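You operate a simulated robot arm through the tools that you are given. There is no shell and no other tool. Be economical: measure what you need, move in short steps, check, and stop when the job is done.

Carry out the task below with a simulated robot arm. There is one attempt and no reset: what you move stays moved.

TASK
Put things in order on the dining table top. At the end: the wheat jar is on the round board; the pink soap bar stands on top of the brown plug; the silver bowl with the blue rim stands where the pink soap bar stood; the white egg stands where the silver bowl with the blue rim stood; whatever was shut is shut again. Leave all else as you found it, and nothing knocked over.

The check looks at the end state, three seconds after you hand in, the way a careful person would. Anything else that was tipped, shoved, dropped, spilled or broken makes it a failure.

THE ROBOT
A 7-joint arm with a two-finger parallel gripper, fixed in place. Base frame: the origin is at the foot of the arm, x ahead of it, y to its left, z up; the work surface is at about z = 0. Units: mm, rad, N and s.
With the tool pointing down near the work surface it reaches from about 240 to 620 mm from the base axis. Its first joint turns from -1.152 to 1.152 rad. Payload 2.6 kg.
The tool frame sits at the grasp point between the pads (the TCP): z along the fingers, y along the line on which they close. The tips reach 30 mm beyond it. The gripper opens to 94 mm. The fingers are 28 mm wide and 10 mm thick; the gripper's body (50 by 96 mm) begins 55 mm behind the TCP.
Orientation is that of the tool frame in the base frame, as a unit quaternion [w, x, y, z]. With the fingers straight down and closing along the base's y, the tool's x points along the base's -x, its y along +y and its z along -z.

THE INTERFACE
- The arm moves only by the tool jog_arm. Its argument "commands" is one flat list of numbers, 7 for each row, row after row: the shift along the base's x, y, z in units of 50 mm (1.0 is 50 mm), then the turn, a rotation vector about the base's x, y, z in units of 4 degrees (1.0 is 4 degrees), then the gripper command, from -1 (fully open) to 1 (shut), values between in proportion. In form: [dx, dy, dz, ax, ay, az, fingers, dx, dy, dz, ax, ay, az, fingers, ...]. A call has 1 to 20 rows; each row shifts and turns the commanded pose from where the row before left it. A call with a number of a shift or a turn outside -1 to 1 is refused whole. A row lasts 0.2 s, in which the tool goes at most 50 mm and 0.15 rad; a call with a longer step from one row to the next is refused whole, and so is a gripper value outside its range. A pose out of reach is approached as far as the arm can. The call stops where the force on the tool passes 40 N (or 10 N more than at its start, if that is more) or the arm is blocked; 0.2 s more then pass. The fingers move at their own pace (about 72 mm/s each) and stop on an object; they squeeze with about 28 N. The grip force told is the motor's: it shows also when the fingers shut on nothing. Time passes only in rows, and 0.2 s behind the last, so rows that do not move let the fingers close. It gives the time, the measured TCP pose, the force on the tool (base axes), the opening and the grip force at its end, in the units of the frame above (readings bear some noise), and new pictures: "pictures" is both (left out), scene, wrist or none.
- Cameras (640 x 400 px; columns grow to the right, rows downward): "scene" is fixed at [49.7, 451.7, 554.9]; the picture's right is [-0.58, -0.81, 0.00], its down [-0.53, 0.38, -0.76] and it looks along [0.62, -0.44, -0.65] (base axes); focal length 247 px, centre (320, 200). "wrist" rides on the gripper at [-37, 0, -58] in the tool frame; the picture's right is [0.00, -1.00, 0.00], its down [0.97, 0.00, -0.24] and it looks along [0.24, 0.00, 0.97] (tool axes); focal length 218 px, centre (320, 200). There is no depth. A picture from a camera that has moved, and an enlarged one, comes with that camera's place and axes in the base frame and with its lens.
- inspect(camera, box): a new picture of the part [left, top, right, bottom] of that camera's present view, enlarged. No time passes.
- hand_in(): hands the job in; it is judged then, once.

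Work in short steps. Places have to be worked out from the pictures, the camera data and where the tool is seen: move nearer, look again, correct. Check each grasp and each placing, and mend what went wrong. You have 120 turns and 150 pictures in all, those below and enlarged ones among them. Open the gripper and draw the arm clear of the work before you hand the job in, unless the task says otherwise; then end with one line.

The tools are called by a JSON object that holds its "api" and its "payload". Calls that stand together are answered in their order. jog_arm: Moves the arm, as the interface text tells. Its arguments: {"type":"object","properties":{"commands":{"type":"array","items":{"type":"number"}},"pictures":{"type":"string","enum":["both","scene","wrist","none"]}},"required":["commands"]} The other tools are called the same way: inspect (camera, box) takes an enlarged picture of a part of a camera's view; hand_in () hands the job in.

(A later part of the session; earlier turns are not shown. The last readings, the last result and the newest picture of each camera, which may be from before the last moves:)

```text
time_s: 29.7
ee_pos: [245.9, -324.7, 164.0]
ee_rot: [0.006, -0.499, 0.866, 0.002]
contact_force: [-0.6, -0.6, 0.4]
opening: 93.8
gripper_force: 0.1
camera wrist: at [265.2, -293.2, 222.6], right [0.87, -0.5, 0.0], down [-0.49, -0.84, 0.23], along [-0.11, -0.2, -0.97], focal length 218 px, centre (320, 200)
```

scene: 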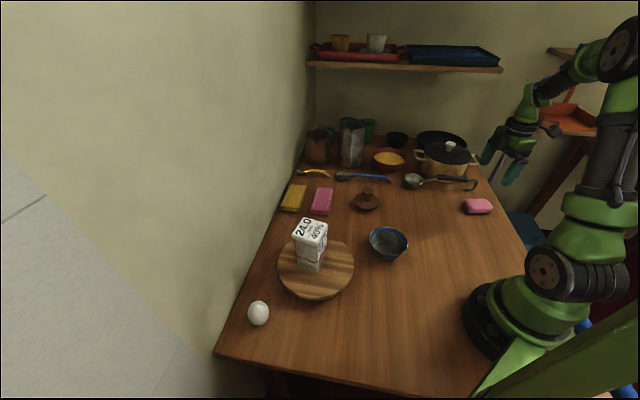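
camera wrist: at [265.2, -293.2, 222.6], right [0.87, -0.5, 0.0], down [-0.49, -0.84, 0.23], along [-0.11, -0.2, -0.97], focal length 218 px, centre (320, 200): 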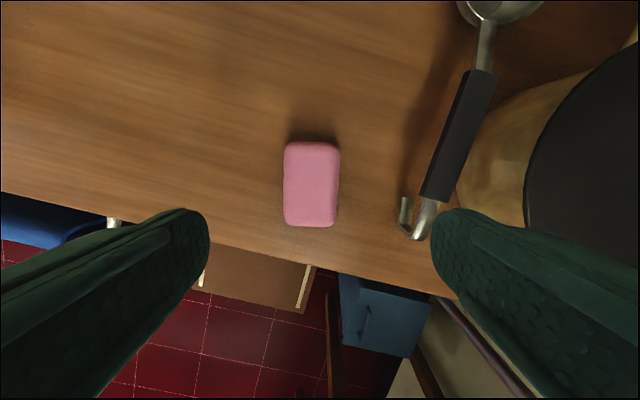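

The soap is aligned, centre about (242.6, -319), about 50×78 mm. I correct and go down partway.

{"api": "jog_arm", "payload": {"commands": [-0.066, 0.11, -0.5, 0, 0, 0, -1, 0, 0, -0.8, 0, 0, 0, -1, 0, 0, -0.8, 0, 0, 0, -1, 0, 0, 0, 0, 0, 0, -1], "pictures": "wrist"}}

```text
time_s: 30.7
ee_pos: [241.8, -319.1, 59.0]
ee_rot: [0.007, -0.5, 0.866, 0.002]
contact_force: [0.3, -0.7, -0.7]
opening: 94.0
gripper_force: 0.0
camera wrist: at [261.9, -287.1, 118.1], right [0.86, -0.5, 0.0], down [-0.49, -0.84, 0.23], along [-0.11, -0.2, -0.97], focal length 218 px, centre (320, 200)
```

wrist: 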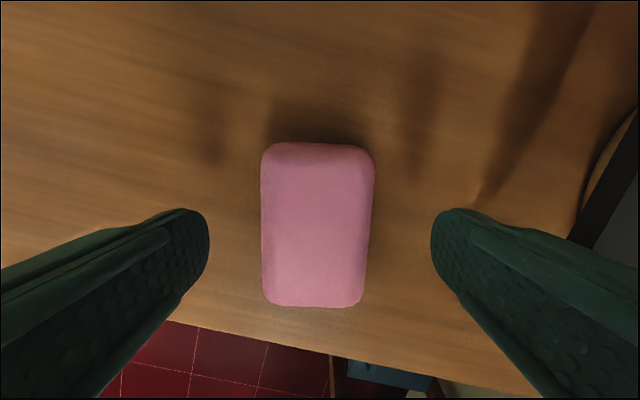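

Centred. I lower to ~36 mm and close on the soap.

{"api": "jog_arm", "payload": {"commands": [0.01, 0, -0.3, 0, 0, 0, -1, 0, 0, -0.16, 0, 0, 0, -1, 0, 0, 0, 0, 0, 0, -0.1, 0, 0, 0, 0, 0, 0, 0.2, 0, 0, 0, 0, 0, 0, 0.2, 0, 0, 0, 0, 0, 0, 0.2], "pictures": "none"}}

```text
time_s: 32.1
ee_pos: [241.3, -316.6, 37.0]
ee_rot: [0.006, -0.499, 0.867, 0.002]
contact_force: [-0.3, 0.1, -0.1]
opening: 51.4
gripper_force: 28.4
```

Gripped at 51 mm. I lift and head toward the plug, stopping short to localise its knob.

{"api": "jog_arm", "payload": {"commands": [0, 0, 0.2, 0, 0, 0, 0.2, 0, 0, 0.8, 0, 0, 0, 0.2, 0, 0, 0.9, 0, 0, 0, 0.2, 0, 0, 0.9, 0, 0, 0, 0.2, 0.5, 0.62, 0, 0, 0, 0, 0.2, 0.5, 0.62, 0, 0, 0, 0, 0.2, 0.5, 0.62, 0, 0, 0, 0, 0.2, 0.5, 0.62, 0, 0, 0, 0, 0.2, 0.5, 0.62, 0, 0, 0, 0, 0.2, 0.5, 0.62, 0, 0, 0, 0, 0.2, 0.2, 0.25, 0, 0, 0, 0, 0.2, 0, 0, 0, 0, 0, 0, 0.2]}}

```text
time_s: 34.7
ee_pos: [402.0, -117.6, 178.2]
ee_rot: [0.006, -0.499, 0.867, 0.002]
contact_force: [-0.6, 0.1, -1.7]
opening: 51.3
gripper_force: 28.3
camera wrist: at [421.4, -86.8, 236.6], right [0.86, -0.5, 0.0], down [-0.49, -0.84, 0.23], along [-0.11, -0.2, -0.97], focal length 218 px, centre (320, 200)
```

scene: 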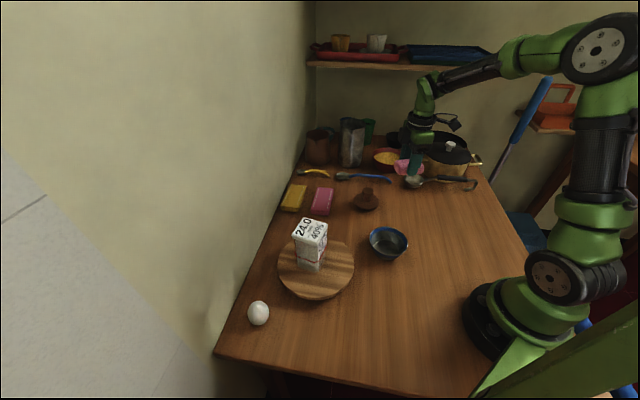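
wrist: 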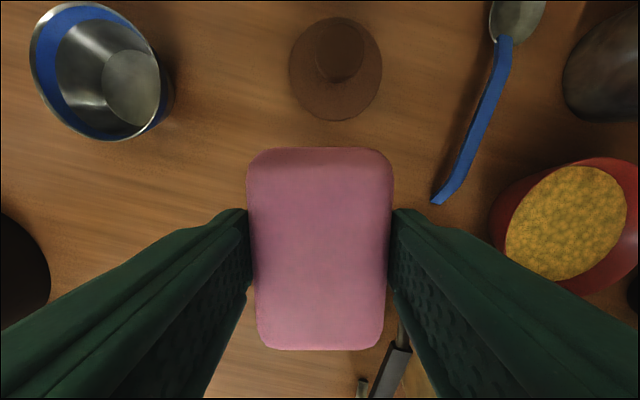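

The knob reads at about (472, -31), with uncertain height (45–65). I approach a little closer and lower for a second fix.

{"api": "jog_arm", "payload": {"commands": [0.3, 0.36, -0.3, 0, 0, 0, 0.2, 0.2, 0.24, -0.3, 0, 0, 0, 0.2, 0, 0, 0, 0, 0, 0, 0.2]}}

{"api": "inspect", "payload": {"camera": "scene", "box": [330, 150, 420, 220]}}

```text
time_s: 35.5
ee_pos: [425.8, -88.7, 147.7]
ee_rot: [0.007, -0.499, 0.867, 0.002]
contact_force: [0.7, -0.6, -1.0]
opening: 51.3
gripper_force: 28.1
camera wrist: at [445.7, -57.1, 207.3], right [0.87, -0.5, 0.0], down [-0.49, -0.84, 0.23], along [-0.11, -0.2, -0.97], focal length 218 px, centre (320, 200)
```

scene: 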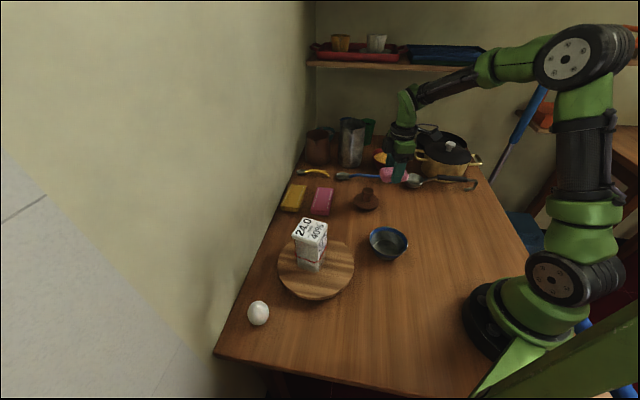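
wrist: 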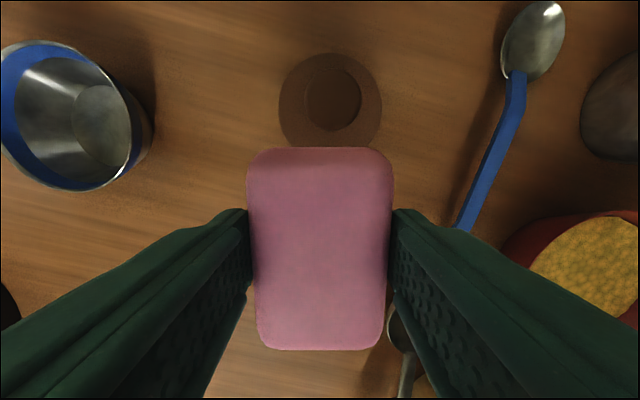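

```text
5.71 times, centred on (375, 185) of scene
camera zoom: at [49.7, 451.7, 554.9], right [-0.58, -0.82, 0.0], down [-0.53, 0.38, -0.76], along [0.62, -0.44, -0.65], focal length 1410 px, centre (6, 286)
```

zoom: 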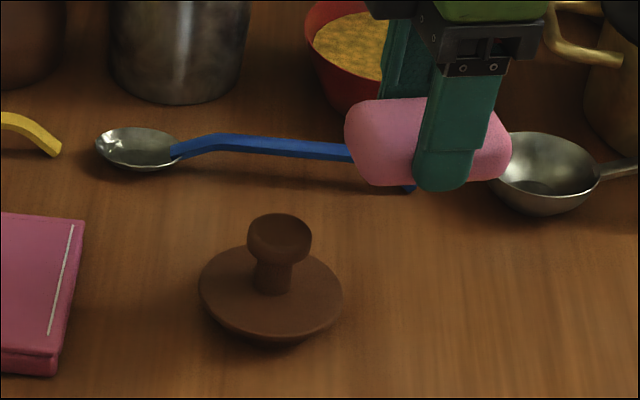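

Both fixes agree: knob top centre ≈ (469, -35), h≈60. I move over it and lower to z≈108.

{"api": "jog_arm", "payload": {"commands": [0.43, 0.535, 0, 0, 0, 0, 0.2, 0.43, 0.535, 0, 0, 0, 0, 0.2, 0, 0, -0.4, 0, 0, 0, 0.2, 0, 0, -0.4, 0, 0, 0, 0.2, 0, 0, 0, 0, 0, 0, 0.2]}}

{"api": "inspect", "payload": {"camera": "scene", "box": [330, 150, 420, 220]}}

```text
time_s: 36.7
ee_pos: [469.2, -34.5, 106.3]
ee_rot: [0.007, -0.499, 0.866, 0.002]
contact_force: [-0.3, 0.0, -1.1]
opening: 51.0
gripper_force: 28.0
camera wrist: at [488.3, -3.0, 165.8], right [0.86, -0.5, 0.0], down [-0.49, -0.84, 0.23], along [-0.11, -0.2, -0.97], focal length 218 px, centre (320, 200)
```

scene: 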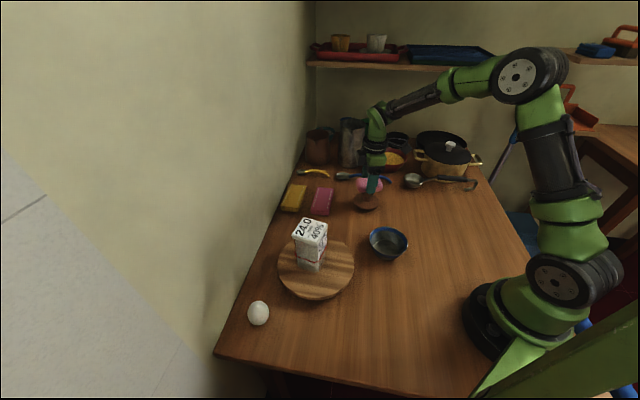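
wrist: 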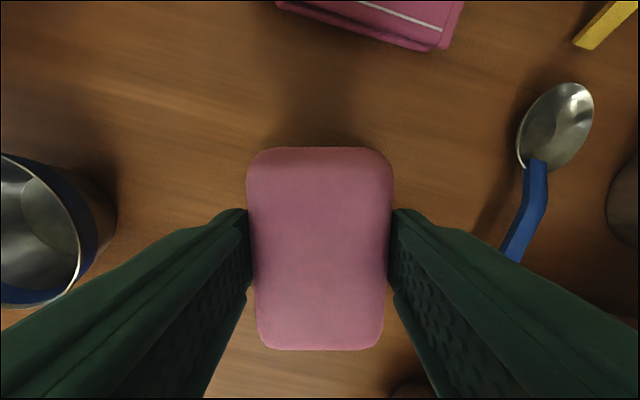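

```text
5.71 times, centred on (375, 185) of scene
camera zoom: at [49.7, 451.7, 554.9], right [-0.58, -0.81, 0.0], down [-0.53, 0.38, -0.76], along [0.62, -0.44, -0.65], focal length 1410 px, centre (6, 286)
```

zoom: 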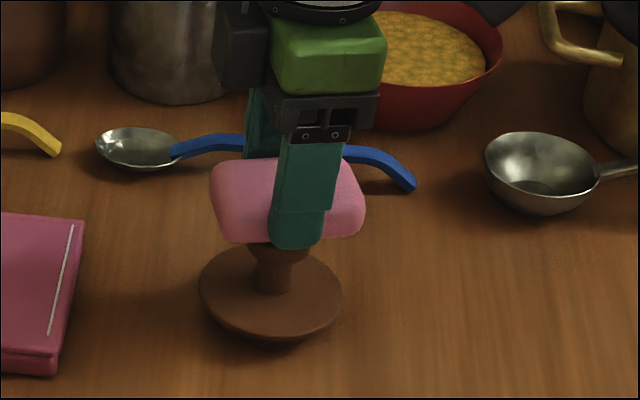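

Soap looks centred over the knob. I lower in very small steps, watching force.

{"api": "jog_arm", "payload": {"commands": [0, 0, -0.05, 0, 0, 0, 0.2, 0, 0, -0.05, 0, 0, 0, 0.2, 0, 0, 0, 0, 0, 0, 0.2], "pictures": "none"}}

```text
time_s: 37.5
ee_pos: [467.7, -34.2, 103.0]
ee_rot: [0.007, -0.499, 0.867, 0.002]
contact_force: [-0.4, -0.2, -0.1]
opening: 51.1
gripper_force: 27.9
```

{"api": "jog_arm", "payload": {"commands": [0, 0, -0.04, 0, 0, 0, 0.2, 0, 0, -0.04, 0, 0, 0, 0.2, 0, 0, 0, 0, 0, 0, 0.2], "pictures": "none"}}

{"api": "inspect", "payload": {"camera": "scene", "box": [340, 165, 400, 220]}}

```text
time_s: 38.3
ee_pos: [469.7, -34.1, 98.2]
ee_rot: [0.007, -0.499, 0.866, 0.001]
contact_force: [-0.7, 0.6, 12.3]
opening: 51.2
gripper_force: 28.1
```

```text
7.27 times, centred on (370, 192) of scene
camera zoom: at [49.6, 451.7, 554.9], right [-0.58, -0.81, 0.0], down [-0.53, 0.38, -0.76], along [0.62, -0.44, -0.65], focal length 1795 px, centre (-44, 254)
```

zoom: 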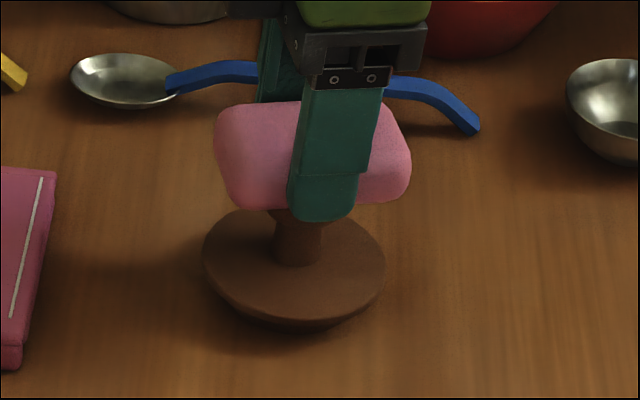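

Contact at z≈98 (12 N). I ease up ~1 mm and open gradually.

{"api": "jog_arm", "payload": {"commands": [0, 0, 0.02, 0, 0, 0, 0.2, 0, 0, 0, 0, 0, 0, -0.15, 0, 0, 0, 0, 0, 0, -0.3, 0, 0, 0, 0, 0, 0, -0.6, 0, 0, 0, 0, 0, 0, -1, 0, 0, 0, 0, 0, 0, -1], "pictures": "wrist"}}

{"api": "inspect", "payload": {"camera": "scene", "box": [340, 165, 400, 220]}}

```text
time_s: 39.7
ee_pos: [469.9, -34.4, 101.0]
ee_rot: [0.007, -0.5, 0.866, 0.002]
contact_force: [0.4, -0.4, -0.3]
opening: 94.0
gripper_force: 0.0
camera wrist: at [489.0, -3.5, 158.4], right [0.87, -0.5, 0.0], down [-0.49, -0.84, 0.23], along [-0.11, -0.2, -0.97], focal length 218 px, centre (320, 200)
```

wrist: 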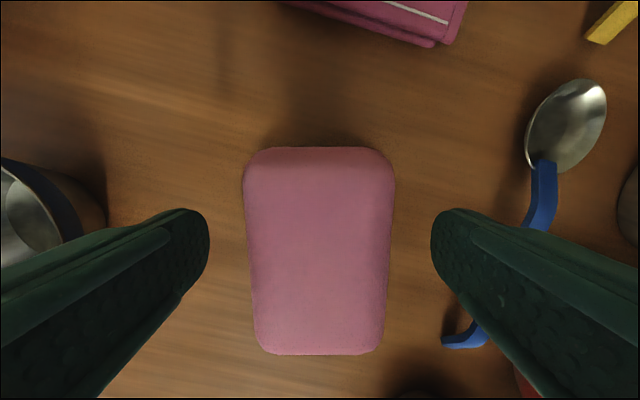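

```text
7.27 times, centred on (370, 192) of scene
camera zoom: at [49.7, 451.7, 554.9], right [-0.58, -0.81, 0.0], down [-0.53, 0.38, -0.76], along [0.62, -0.44, -0.65], focal length 1795 px, centre (-44, 254)
```

zoom: 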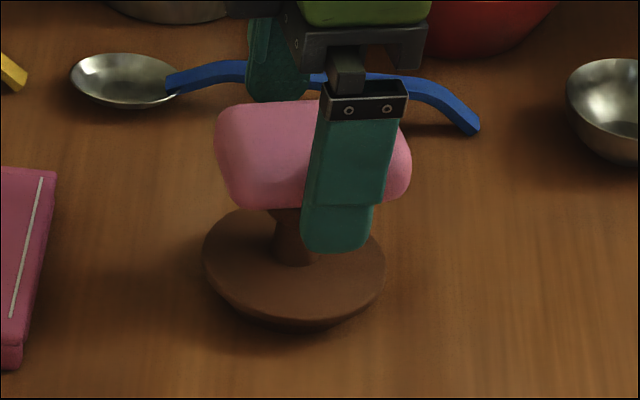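

Soap rests stably. I rise straight up, then move over the bowl to measure it.

{"api": "jog_arm", "payload": {"commands": [0, 0, 0.3, 0, 0, 0, -1, 0, 0, 0.7, 0, 0, 0, -1, 0, 0, 0.9, 0, 0, 0, -1, 0, 0, 0.9, 0, 0, 0, -1, -0.7, 0.35, 0, 0, 0, -1, -1, -0.7, 0.35, 0, 0, 0, -1, -1, -0.7, 0.3, 0, 0, 0, -1, -1, -0.7, 0.3, 0, 0, 0, -1, -1, -0.7, 0.3, 0, 0, 0, -1, -1, 0, 0, 0, 0, 0, -1, -1, 0, 0, 0, 0, 0, -1, -1, 0, 0, 0, 0, 0, -1, -1, 0, 0, 0, 0, 0, -1, -1, 0, 0, 0, 0, 0, -1, -1, 0, 0, 0, 0, 0, -1, -1, 0, 0, 0, 0, 0, -1, -1, 0, 0, 0, 0, 0, -1, -1, 0, 0, 0, 0, 0, -1, -1, 0, 0, 0, 0, 0, -1, -1, 0, 0, 0, 0, 0, 0, -1]}}

```text
time_s: 43.9
ee_pos: [295.4, 45.9, 240.2]
ee_rot: [0.006, 0.001, 1.0, -0.001]
contact_force: [-0.1, 0.5, 0.5]
opening: 94.1
gripper_force: 0.2
camera wrist: at [333.0, 45.1, 298.7], right [0.0, -1.0, 0.0], down [-0.97, 0.0, 0.23], along [-0.23, 0.0, -0.97], focal length 218 px, centre (320, 200)
```

scene: 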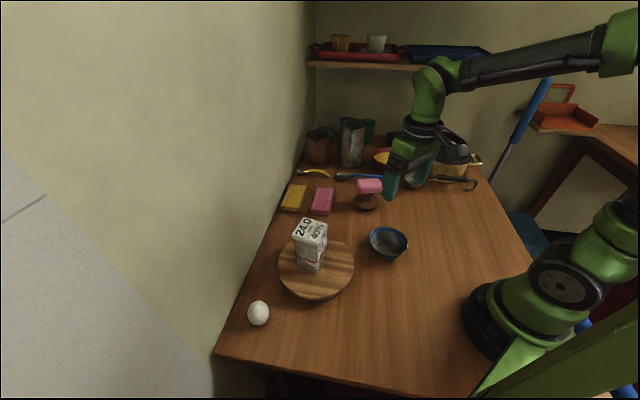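
wrist: 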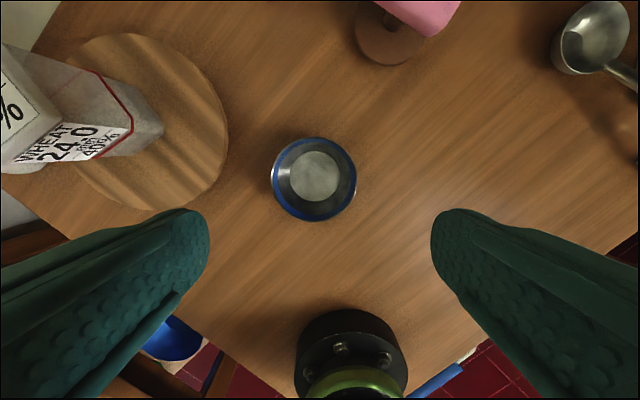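

The bowl's rim is ~100 mm (wider than the gripper), centre ≈ (298, 52), height ≈45, wall slope ≈17°. I'll pinch its wall on the +y side with the hand tilted 16°; first a staging pose with the fingers half open.

{"api": "jog_arm", "payload": {"commands": [0.013, 0.4, -0.5, -1, 0, 0, -0.06, 0.013, 0.4, -0.5, -1, 0, 0, -0.06, 0.013, 0.4, -0.5, -1, 0, 0, -0.06, 0.013, 0.4, -0.5, -1, 0, 0, -0.06, 0, 0, 0, 0, 0, 0, -0.06]}}

{"api": "inspect", "payload": {"camera": "scene", "box": [340, 170, 430, 280]}}

```text
time_s: 45.1
ee_pos: [298.2, 124.6, 138.2]
ee_rot: [0.007, 0.0, 0.99, -0.14]
contact_force: [0.2, 0.5, -0.4]
opening: 49.7
gripper_force: 0.0
camera wrist: at [336.1, 139.9, 194.7], right [0.0, -0.96, 0.28], down [-0.97, 0.07, 0.22], along [-0.23, -0.27, -0.94], focal length 218 px, centre (320, 200)
```

scene: 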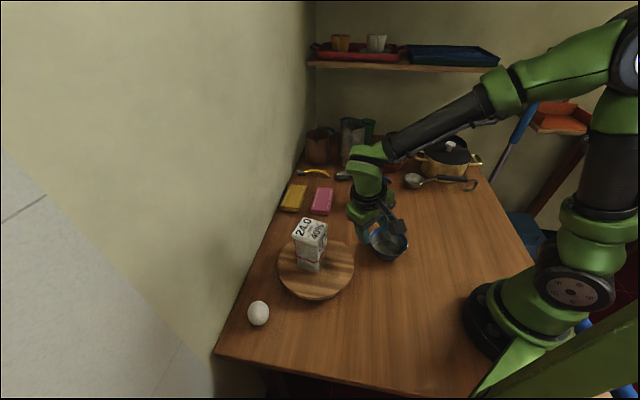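
wrist: 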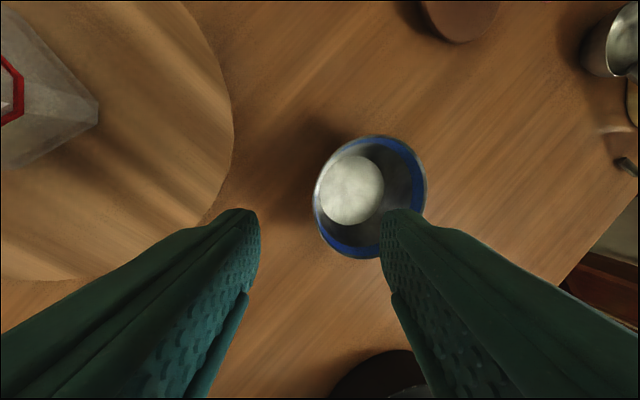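

```text
3.64 times, centred on (385, 225) of scene
camera zoom: at [49.7, 451.7, 554.9], right [-0.58, -0.82, 0.0], down [-0.53, 0.38, -0.76], along [0.62, -0.44, -0.65], focal length 897 px, centre (84, 109)
```

zoom: 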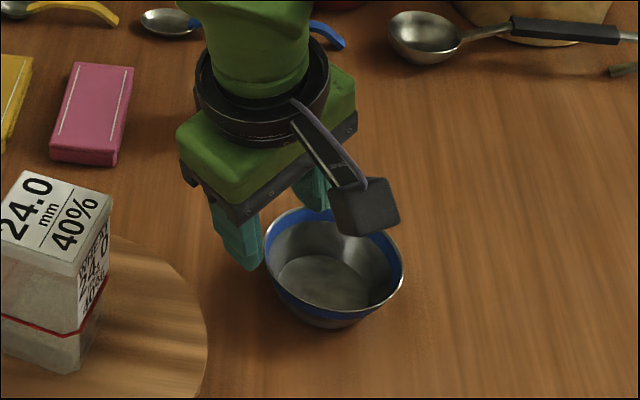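

The wall looks slightly steeper-sloped (~21°), rim outer at y≈103. I add 4° tilt, then go in along the finger axis to straddle the wall.

{"api": "jog_arm", "payload": {"commands": [0, 0.05, -0.5, -1, 0, 0, -0.06, 0, 0, 0, 0, 0, 0, -0.06, 0, -0.137, -0.376, 0, 0, 0, -0.06, 0, 0, 0, 0, 0, 0, -0.06]}}

{"api": "inspect", "payload": {"camera": "scene", "box": [340, 170, 430, 280]}}

```text
time_s: 46.1
ee_pos: [298.0, 120.8, 94.3]
ee_rot: [0.007, 0.0, 0.984, -0.176]
contact_force: [-0.4, -0.6, 0.5]
opening: 49.7
gripper_force: 0.1
camera wrist: at [335.6, 140.9, 149.8], right [0.0, -0.94, 0.34], down [-0.97, 0.08, 0.21], along [-0.23, -0.34, -0.91], focal length 218 px, centre (320, 200)
```

scene: 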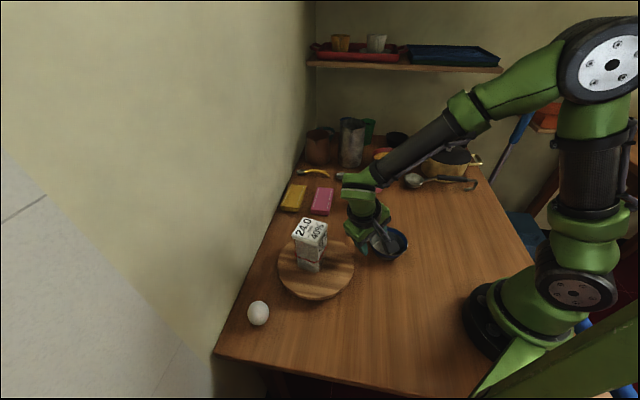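
wrist: 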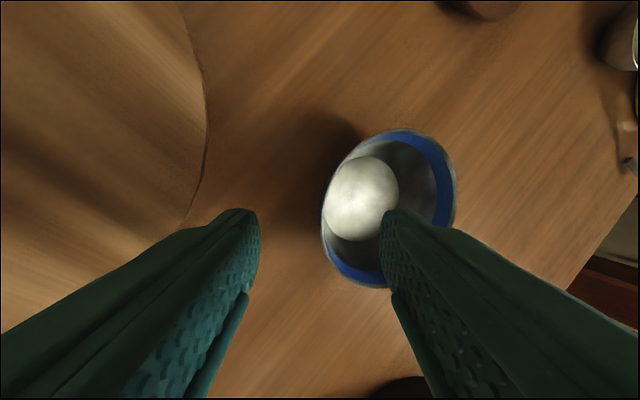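

```text
3.64 times, centred on (385, 225) of scene
camera zoom: at [49.7, 451.7, 554.9], right [-0.58, -0.81, 0.0], down [-0.53, 0.38, -0.76], along [0.62, -0.44, -0.65], focal length 897 px, centre (84, 109)
```

zoom: 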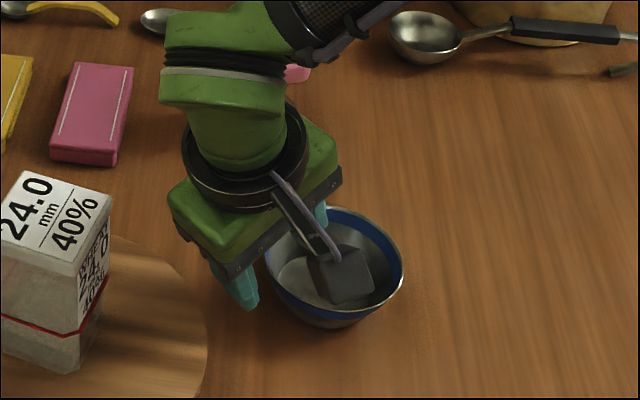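

Fingers straddle the wall plane well. I advance along the axis to grasp depth.

{"api": "jog_arm", "payload": {"commands": [0, -0.17, -0.4, 0, 0, 0, -0.06, 0, -0.17, -0.4, 0, 0, 0, -0.06, 0, 0, 0, 0, 0, 0, -0.06]}}

{"api": "inspect", "payload": {"camera": "scene", "box": [340, 170, 430, 280]}}

```text
time_s: 46.9
ee_pos: [298.3, 105.2, 54.7]
ee_rot: [0.007, -0.001, 0.984, -0.176]
contact_force: [0.2, 0.5, 0.4]
opening: 49.9
gripper_force: 0.0
camera wrist: at [335.2, 124.1, 110.6], right [0.0, -0.94, 0.34], down [-0.97, 0.08, 0.21], along [-0.23, -0.34, -0.91], focal length 218 px, centre (320, 200)
```

scene: 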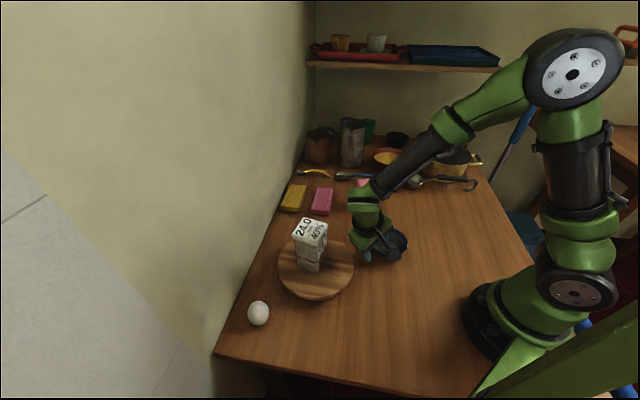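
wrist: 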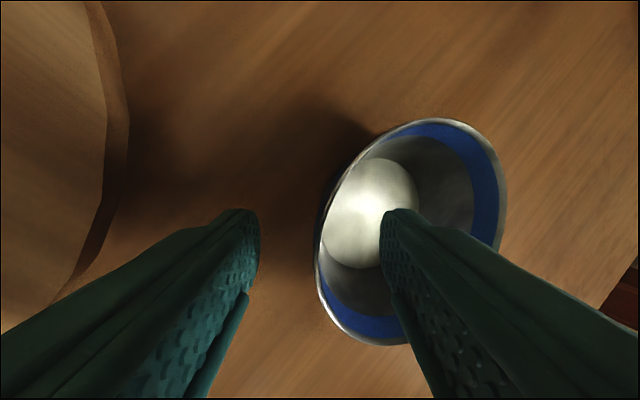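

```text
3.64 times, centred on (385, 225) of scene
camera zoom: at [49.7, 451.7, 554.9], right [-0.58, -0.81, 0.0], down [-0.53, 0.38, -0.76], along [0.62, -0.44, -0.65], focal length 897 px, centre (84, 109)
```

zoom: 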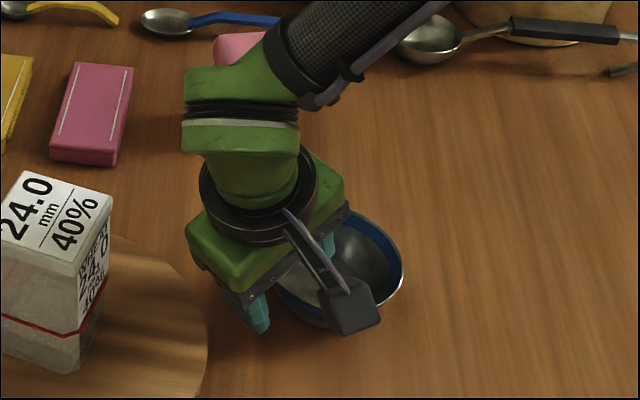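

Wall centred between the fingers. I close on it.

{"api": "jog_arm", "payload": {"commands": [0, 0, 0, 0, 0, 0, 0.3, 0, 0, 0, 0, 0, 0, 0.8, 0, 0, 0, 0, 0, 0, 1, 0, 0, 0, 0, 0, 0, 1, 0, 0, 0, 0, 0, 0, 1]}}

{"api": "inspect", "payload": {"camera": "scene", "box": [340, 170, 430, 280]}}

```text
time_s: 48.1
ee_pos: [297.1, 104.0, 55.5]
ee_rot: [0.007, -0.001, 0.984, -0.175]
contact_force: [0.7, -1.6, 4.6]
opening: 1.8
gripper_force: 27.5
camera wrist: at [335.3, 124.2, 110.9], right [0.0, -0.94, 0.34], down [-0.97, 0.08, 0.21], along [-0.23, -0.34, -0.91], focal length 218 px, centre (320, 200)
```

scene: 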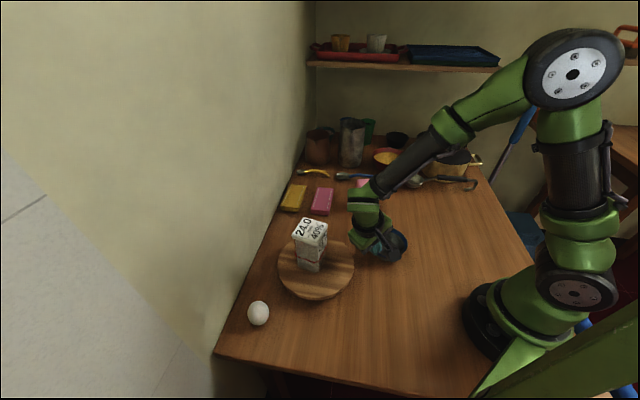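
wrist: 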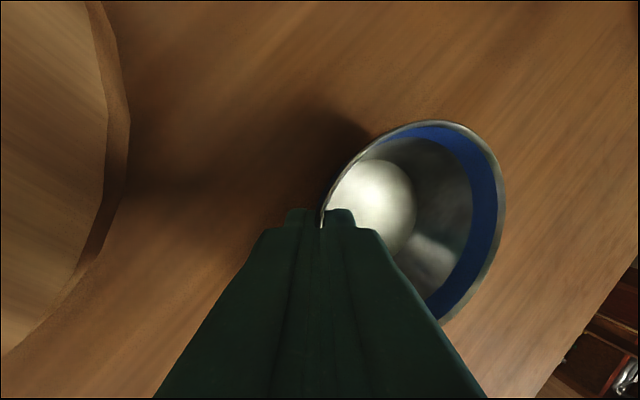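

```text
3.64 times, centred on (385, 225) of scene
camera zoom: at [49.7, 451.7, 554.9], right [-0.58, -0.81, 0.0], down [-0.53, 0.38, -0.76], along [0.62, -0.44, -0.65], focal length 897 px, centre (84, 109)
```

zoom: 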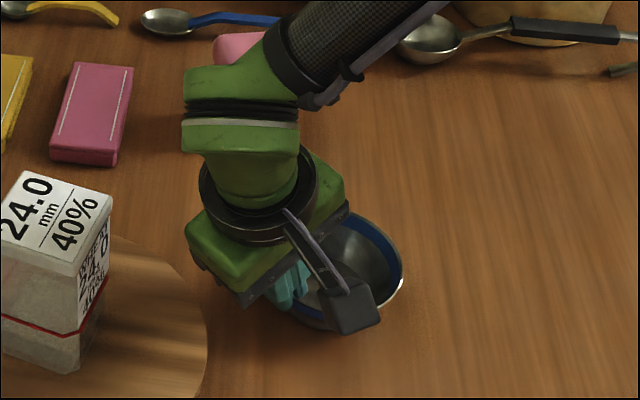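

Wall pinched (1.8 mm) with hardly any shift. I lift and check.

{"api": "jog_arm", "payload": {"commands": [0, 0, 0.2, 0, 0, 0, 1, 0, 0, 0.6, 0, 0, 0, 1, 0, 0, 0.8, 0, 0, 0, 1, 0, 0, 0, 0, 0, 0, 1], "pictures": "wrist"}}

{"api": "inspect", "payload": {"camera": "scene", "box": [340, 150, 430, 280]}}

```text
time_s: 49.1
ee_pos: [299.5, 104.7, 136.3]
ee_rot: [0.006, 0.0, 0.984, -0.176]
contact_force: [-0.7, 0.5, -1.7]
opening: 2.1
gripper_force: 27.5
camera wrist: at [336.6, 124.3, 191.7], right [0.0, -0.94, 0.34], down [-0.97, 0.08, 0.21], along [-0.23, -0.34, -0.91], focal length 218 px, centre (320, 200)
```

wrist: 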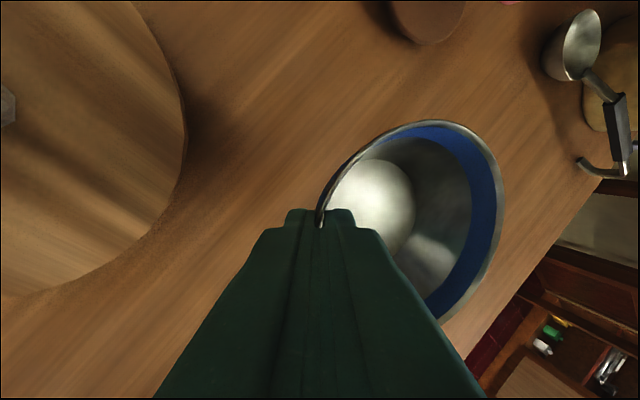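

```text
3.08 times, centred on (385, 215) of scene
camera zoom: at [49.7, 451.7, 554.9], right [-0.58, -0.81, 0.0], down [-0.53, 0.38, -0.76], along [0.62, -0.44, -0.65], focal length 759 px, centre (120, 154)
```

zoom: 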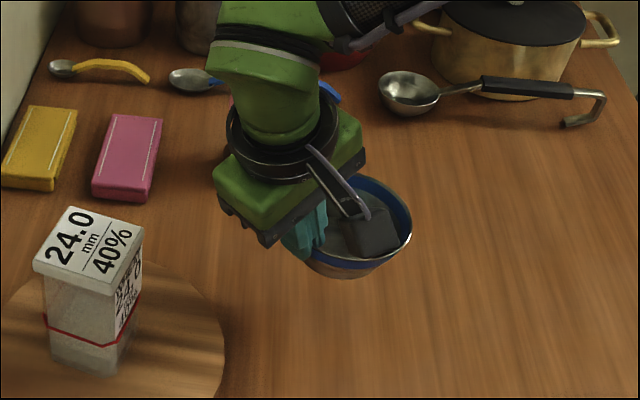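

Held firmly, same pose in the hand. I carry it to the soap's former spot.

{"api": "jog_arm", "payload": {"commands": [-0.125, -0.825, 0, 0, 0, 0, 1, -0.125, -0.825, 0, 0, 0, 0, 1, -0.125, -0.825, 0, 0, 0, 0, 1, -0.125, -0.825, 0, 0, 0, 0, 1, -0.125, -0.825, 0, 0, 0, 0, 1, -0.125, -0.825, 0, 0, 0, 0, 1, -0.125, -0.825, 0, 0, 0, 0, 1, -0.125, -0.825, 0, 0, 0, 0, 1, -0.125, -0.825, 0, 0, 0, 0, 1, 0, 0, -0.6, 0, 0, 0, 1, 0, 0, 0, 0, 0, 0, 1]}}

{"api": "inspect", "payload": {"camera": "scene", "box": [410, 130, 530, 260]}}

```text
time_s: 51.5
ee_pos: [242.5, -267.7, 106.8]
ee_rot: [0.006, 0.0, 0.984, -0.176]
contact_force: [0.4, -0.2, -0.8]
opening: 1.9
gripper_force: 28.7
camera wrist: at [280.0, -248.4, 161.6], right [0.0, -0.94, 0.35], down [-0.97, 0.08, 0.21], along [-0.23, -0.34, -0.91], focal length 218 px, centre (320, 200)
```

scene: 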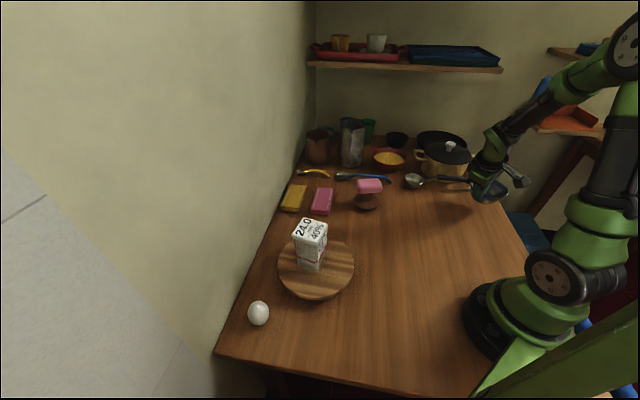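
wrist: 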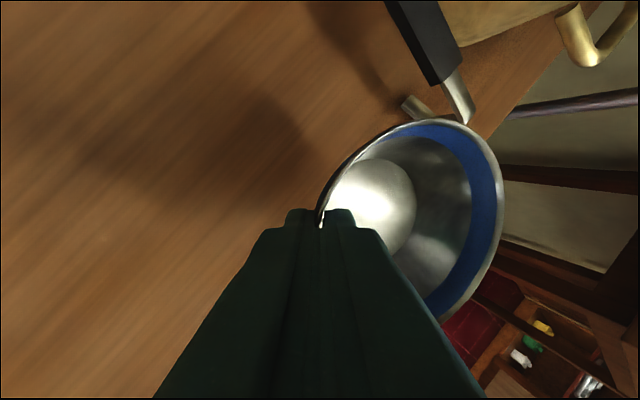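

```text
3.08 times, centred on (470, 195) of scene
camera zoom: at [49.7, 451.7, 554.9], right [-0.58, -0.81, 0.0], down [-0.53, 0.38, -0.76], along [0.62, -0.44, -0.65], focal length 759 px, centre (-142, 215)
```

zoom: 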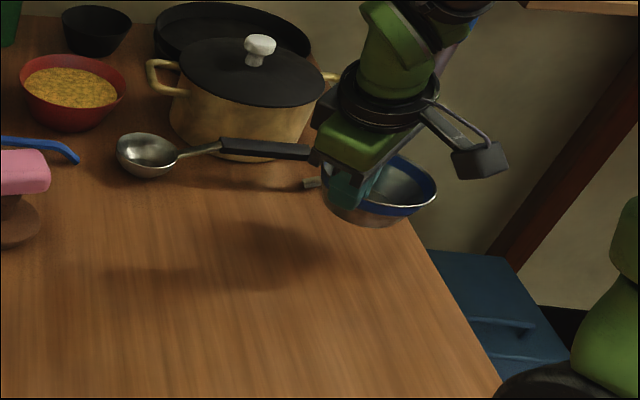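

Clearances to the ladle hook (~40 mm) look fine. I lower to the table, last mm gently.

{"api": "jog_arm", "payload": {"commands": [0, 0, -0.5, 0, 0, 0, 1, 0, 0, -0.4, 0, 0, 0, 1, 0, 0.02, -0.08, 0, 0, 0, 1, 0, 0, -0.04, 0, 0, 0, 1, 0, 0, 0, 0, 0, 0, 1], "pictures": "wrist"}}

{"api": "inspect", "payload": {"camera": "scene", "box": [430, 150, 530, 250]}}

```text
time_s: 52.7
ee_pos: [240.7, -264.3, 55.9]
ee_rot: [0.006, 0.0, 0.984, -0.176]
contact_force: [-0.9, 3.7, 7.4]
opening: 2.2
gripper_force: 28.2
camera wrist: at [279.0, -245.7, 111.0], right [0.0, -0.94, 0.34], down [-0.97, 0.08, 0.21], along [-0.23, -0.34, -0.91], focal length 218 px, centre (320, 200)
```

wrist: 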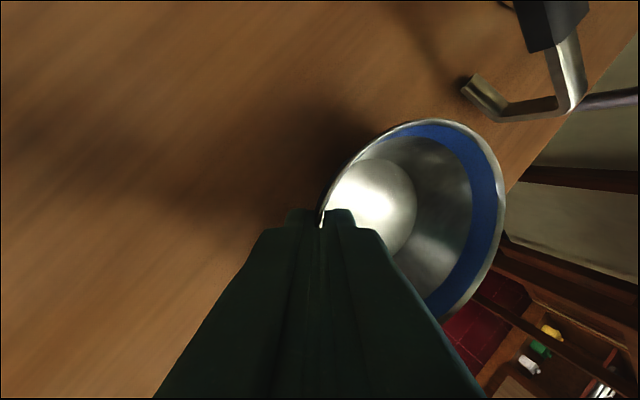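

```text
4.00 times, centred on (480, 200) of scene
camera zoom: at [49.6, 451.7, 554.9], right [-0.58, -0.81, 0.0], down [-0.53, 0.38, -0.76], along [0.62, -0.44, -0.65], focal length 987 px, centre (-320, 200)
```

zoom: 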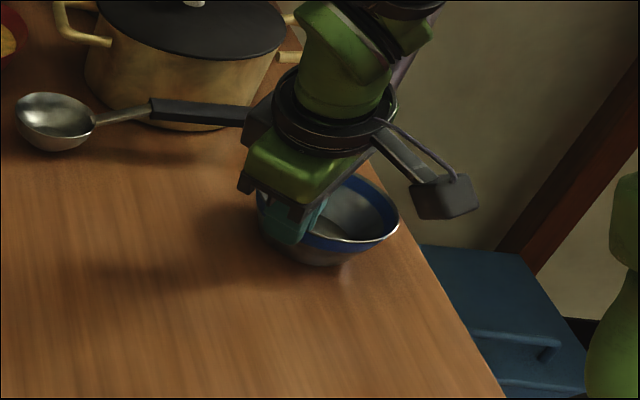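

Seated on the table (7 N). I open slightly and withdraw along the finger axis.

{"api": "jog_arm", "payload": {"commands": [0, 0, 0, 0, 0, 0, 0.6, 0, 0, 0, 0, 0, 0, 0.35, 0, 0, 0, 0, 0, 0, 0.35, 0, 0.137, 0.376, 0, 0, 0, 0.35, 0, 0.205, 0.564, 0, 0, 0, 0.35, 0, 0.27, 0.75, 0, 0, 0, 0, 0, 0.27, 0.75, 1, 0, 0, -1, 0, 0.27, 0.5, 1, 0, 0, -1, 0, 0, 0, 1, 0, 0, -1, 0, 0, 0, 1, 0, 0, -1, 0, 0, 0, 1, 0, 0, -1, 0, 0, 0, 0, 0, 0, -1]}}

{"api": "inspect", "payload": {"camera": "scene", "box": [430, 150, 530, 250]}}

```text
time_s: 55.3
ee_pos: [241.1, -208.2, 202.6]
ee_rot: [0.007, 0.001, 1.0, -0.001]
contact_force: [0.8, -0.2, -0.3]
opening: 94.0
gripper_force: 0.1
camera wrist: at [278.7, -207.4, 261.3], right [0.0, -1.0, 0.0], down [-0.97, 0.0, 0.23], along [-0.23, 0.0, -0.97], focal length 218 px, centre (320, 200)
```

scene: 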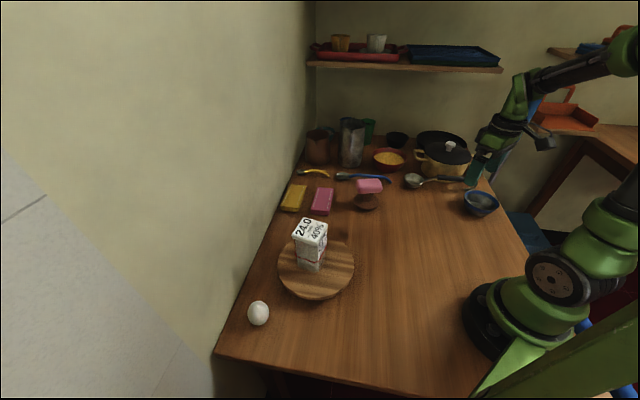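
wrist: 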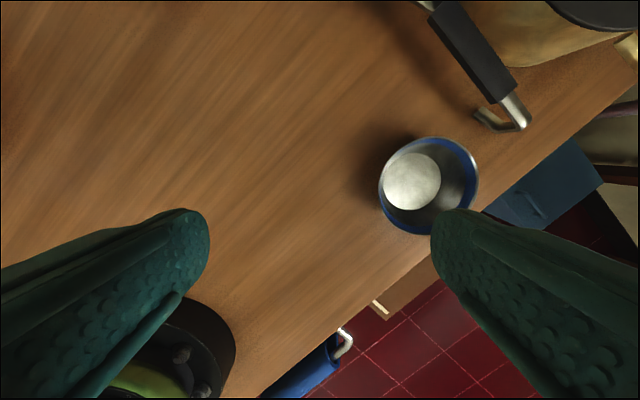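

```text
4.00 times, centred on (480, 200) of scene
camera zoom: at [49.7, 451.7, 554.9], right [-0.58, -0.81, 0.0], down [-0.53, 0.38, -0.76], along [0.62, -0.44, -0.65], focal length 987 px, centre (-320, 200)
```

zoom: 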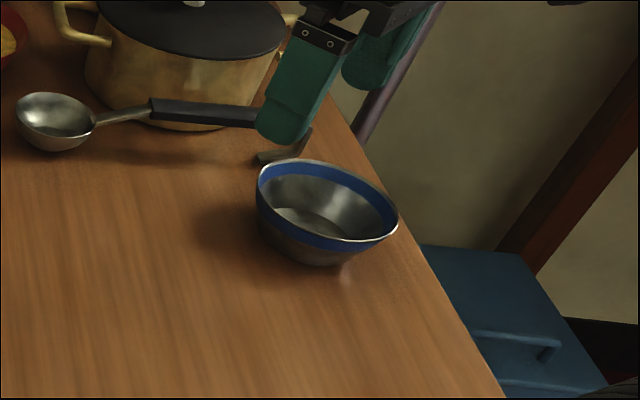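

The bowl stands at (241, -316), where the soap was. Now I travel to the egg near (327, 421).

{"api": "jog_arm", "payload": {"commands": [0.1, 0.86, 0.2, 0, 0, 0, -1, 0.1, 0.86, 0.2, 0, 0, 0, -1, 0.1, 0.86, 0.1, 0, 0, 0, -1, 0.1, 0.86, 0.1, 0, 0, 0, -1, 0.1, 0.86, 0, 0, 0, 0, -1, 0.1, 0.86, 0, 0, 0, 0, -1, 0.1, 0.86, 0, 0, 0, 0, -1, 0.1, 0.86, 0, 0, 0, 0, -1, 0.1, 0.86, 0, 0, 0, 0, -1, 0.1, 0.86, 0, 0, 0, 0, -1, 0.1, 0.86, 0, 0, 0, 0, -1, 0.1, 0.86, 0, 0, 0, 0, -1, 0.1, 0.86, 0, 0, 0, 0, -1, 0.1, 0.86, 0, 0, 0, 0, -1, 0, 0, 0, 0, 0, 0, -1]}}

{"api": "inspect", "payload": {"camera": "scene", "box": [228, 288, 288, 338]}}

```text
time_s: 58.5
ee_pos: [312.2, 394.7, 232.3]
ee_rot: [0.007, 0.001, 1.0, -0.002]
contact_force: [0.0, 1.2, 0.5]
opening: 93.9
gripper_force: 0.1
camera wrist: at [350.0, 394.1, 291.2], right [0.0, -1.0, 0.0], down [-0.97, 0.0, 0.23], along [-0.23, 0.0, -0.97], focal length 218 px, centre (320, 200)
```

scene: 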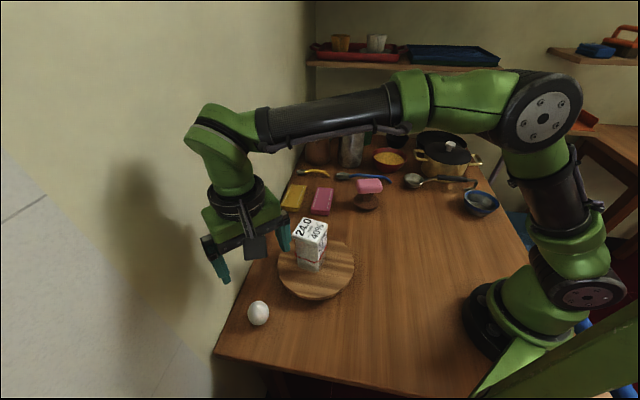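
wrist: 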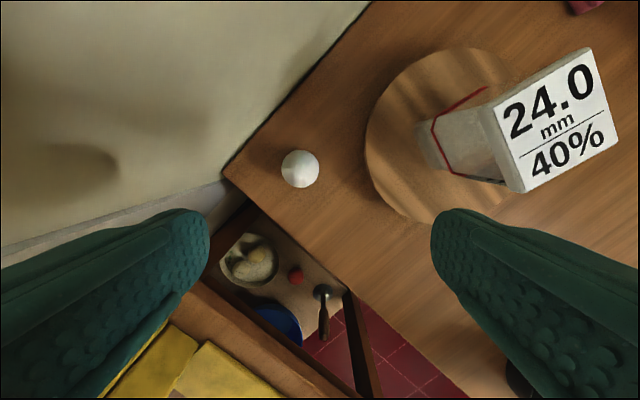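

```text
8.00 times, centred on (258, 313) of scene
camera zoom: at [49.6, 451.7, 554.9], right [-0.58, -0.82, 0.0], down [-0.53, 0.38, -0.76], along [0.62, -0.44, -0.65], focal length 1974 px, centre (816, -704)
```

zoom: 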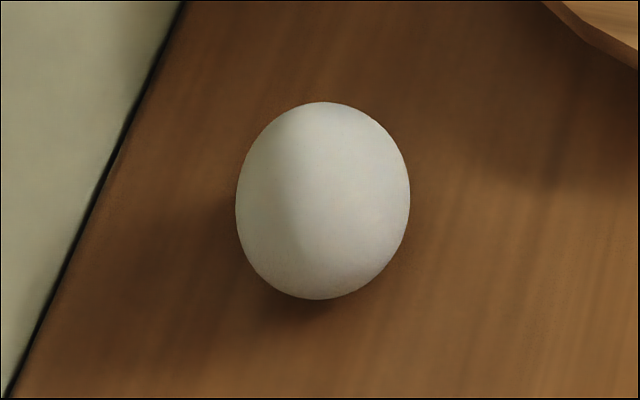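

From above the egg is round (~46 mm), so it is standing upright at about (326, 418). I go above it with a 70 mm opening.

{"api": "jog_arm", "payload": {"commands": [0.27, 0.46, -0.3, 0, 0, 0, -0.49, 0, 0, -0.8, 0, 0, 0, -0.49, 0, 0, -0.8, 0, 0, 0, -0.49, 0, 0, -0.5, 0, 0, 0, -0.49, 0, 0, 0, 0, 0, 0, -0.49]}}

```text
time_s: 59.7
ee_pos: [325.4, 417.8, 110.7]
ee_rot: [0.006, 0.001, 1.0, -0.003]
contact_force: [0.6, 0.9, -0.7]
opening: 69.9
gripper_force: 0.0
camera wrist: at [363.5, 417.6, 170.4], right [0.0, -1.0, 0.0], down [-0.97, 0.0, 0.23], along [-0.23, 0.0, -0.97], focal length 218 px, centre (320, 200)
```

scene: 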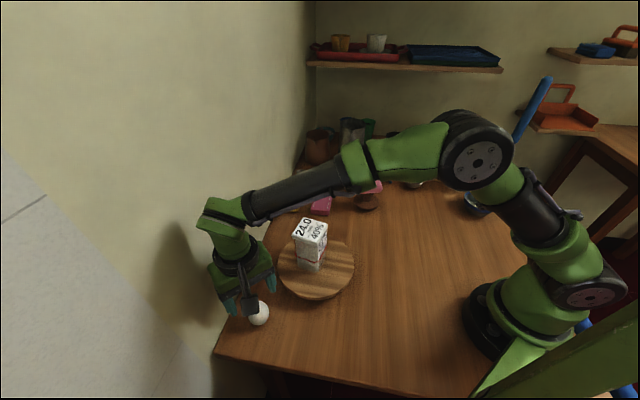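
wrist: 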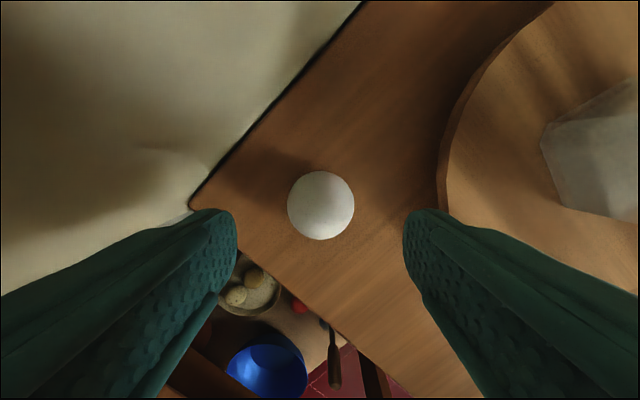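

Egg centred between the fingers. I lower to z≈38 and close carefully.

{"api": "jog_arm", "payload": {"commands": [0.01, 0, -0.5, 0, 0, 0, -0.49, 0, 0, -0.5, 0, 0, 0, -0.49, 0, 0, -0.44, 0, 0, 0, -0.49, 0, 0, 0, 0, 0, 0, -0.2, 0, 0, 0, 0, 0, 0, 0, 0, 0, 0, 0, 0, 0, 0.05], "pictures": "wrist"}}

```text
time_s: 61.1
ee_pos: [325.3, 418.1, 39.4]
ee_rot: [0.007, 0.001, 1.0, -0.001]
contact_force: [0.7, -0.4, -0.8]
opening: 45.6
gripper_force: 1.2
camera wrist: at [362.8, 417.5, 98.4], right [0.0, -1.0, 0.0], down [-0.97, 0.0, 0.23], along [-0.23, 0.0, -0.97], focal length 218 px, centre (320, 200)
```

wrist: 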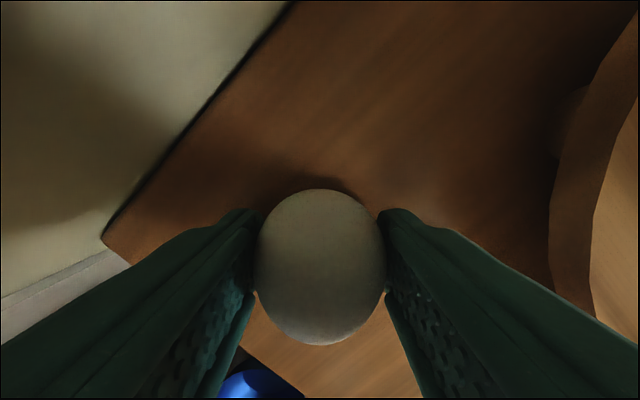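

Almost touching at 45.6 mm. I squeeze a little more.

{"api": "jog_arm", "payload": {"commands": [0, 0, 0, 0, 0, 0, 0.1, 0, 0, 0, 0, 0, 0, 0.1, 0, 0, 0, 0, 0, 0, 0.1], "pictures": "none"}}

```text
time_s: 61.9
ee_pos: [324.7, 416.9, 38.8]
ee_rot: [0.006, 0.001, 1.0, -0.002]
contact_force: [1.4, 1.1, 0.2]
opening: 44.9
gripper_force: 11.4
```

Egg held at 44.9 mm with ~11 N. I lift and check.

{"api": "jog_arm", "payload": {"commands": [0, 0, 0.1, 0, 0, 0, 0.13, 0, 0, 0.3, 0, 0, 0, 0.13, 0, 0, 0.4, 0, 0, 0, 0.13, 0, 0, 0, 0, 0, 0, 0.13]}}

{"api": "inspect", "payload": {"camera": "scene", "box": [200, 230, 300, 340]}}

```text
time_s: 62.9
ee_pos: [325.3, 416.4, 79.3]
ee_rot: [0.006, 0.0, 1.0, -0.002]
contact_force: [0.8, -0.4, -0.2]
opening: 44.8
gripper_force: 12.4
camera wrist: at [362.4, 416.5, 137.8], right [0.0, -1.0, 0.0], down [-0.97, 0.0, 0.23], along [-0.23, 0.0, -0.97], focal length 218 px, centre (320, 200)
```

scene: 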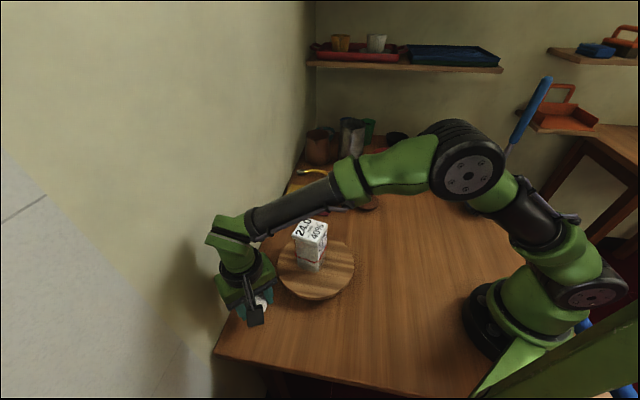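
wrist: 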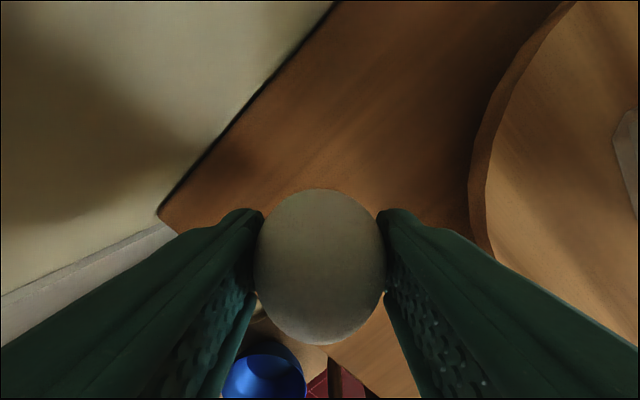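

```text
3.64 times, centred on (250, 285) of scene
camera zoom: at [49.7, 451.7, 554.9], right [-0.58, -0.81, 0.0], down [-0.53, 0.38, -0.76], along [0.62, -0.44, -0.65], focal length 897 px, centre (574, -109)
```

zoom: 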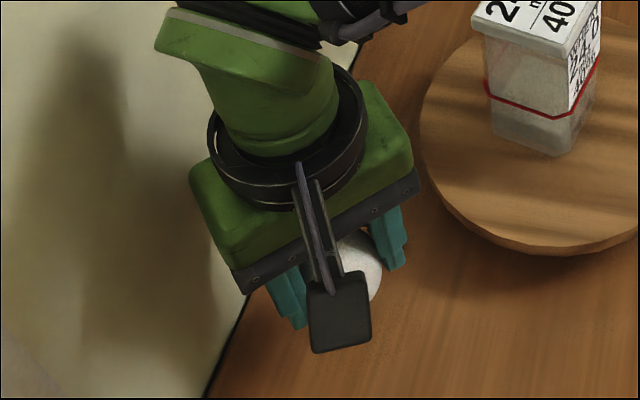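

Egg held upright. I raise it, then carry it past the jar to the bowl's former place (298, 52).

{"api": "jog_arm", "payload": {"commands": [0, 0, 0.6, 0, 0, 0, 0.13, 0, 0, 0.7, 0, 0, 0, 0.13, 0, 0, 0.7, 0, 0, 0, 0.13, 0, 0, 0.7, 0, 0, 0, 0.13, -0.054, -0.728, 0, 0, 0, 0, 0.13, -0.054, -0.728, 0, 0, 0, 0, 0.13, -0.054, -0.728, 0, 0, 0, 0, 0.13, -0.054, -0.728, 0, 0, 0, 0, 0.13, -0.054, -0.728, 0, 0, 0, 0, 0.13, -0.054, -0.728, 0, 0, 0, 0, 0.13, -0.054, -0.728, 0, 0, 0, 0, 0.13, -0.054, -0.728, 0, 0, 0, 0, 0.13, -0.054, -0.728, 0, 0, 0, 0, 0.13, -0.054, -0.728, 0, 0, 0, 0, 0.13, 0, 0, -0.7, 0, 0, 0, 0.13, 0, 0, -0.7, 0, 0, 0, 0.13, 0, 0, -0.7, 0, 0, 0, 0.13, 0, 0, 0, 0, 0, 0, 0.13]}}

```text
time_s: 66.7
ee_pos: [298.8, 50.4, 108.9]
ee_rot: [0.007, 0.001, 1.0, -0.001]
contact_force: [-0.2, -0.1, -0.4]
opening: 44.7
gripper_force: 12.7
camera wrist: at [336.4, 50.9, 167.8], right [0.0, -1.0, 0.0], down [-0.97, 0.0, 0.23], along [-0.23, 0.0, -0.97], focal length 218 px, centre (320, 200)
```

scene: 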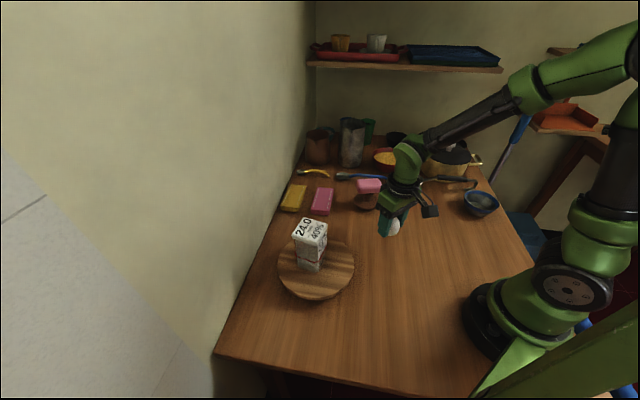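
wrist: 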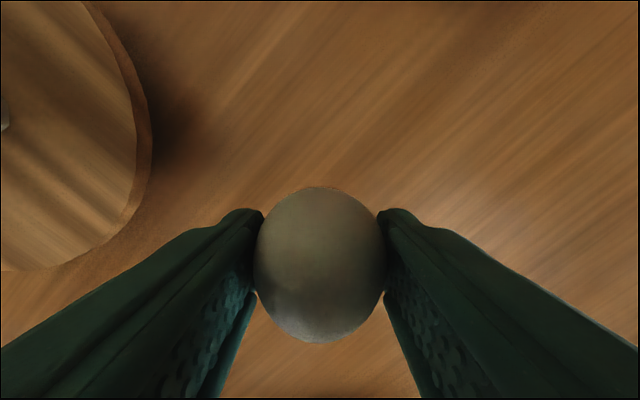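

Over the spot at (299, 50.5). I lower to just above the table.

{"api": "jog_arm", "payload": {"commands": [-0.01, 0.03, -0.5, 0, 0, 0, 0.13, 0, 0, -0.5, 0, 0, 0, 0.13, 0, 0, -0.3, 0, 0, 0, 0.13, 0, 0, -0.06, 0, 0, 0, 0.13, 0, 0, 0, 0, 0, 0, 0.13], "pictures": "none"}}

```text
time_s: 67.9
ee_pos: [299.4, 52.6, 41.1]
ee_rot: [0.006, 0.001, 1.0, -0.002]
contact_force: [-0.5, 0.0, -0.5]
opening: 44.7
gripper_force: 12.2
```

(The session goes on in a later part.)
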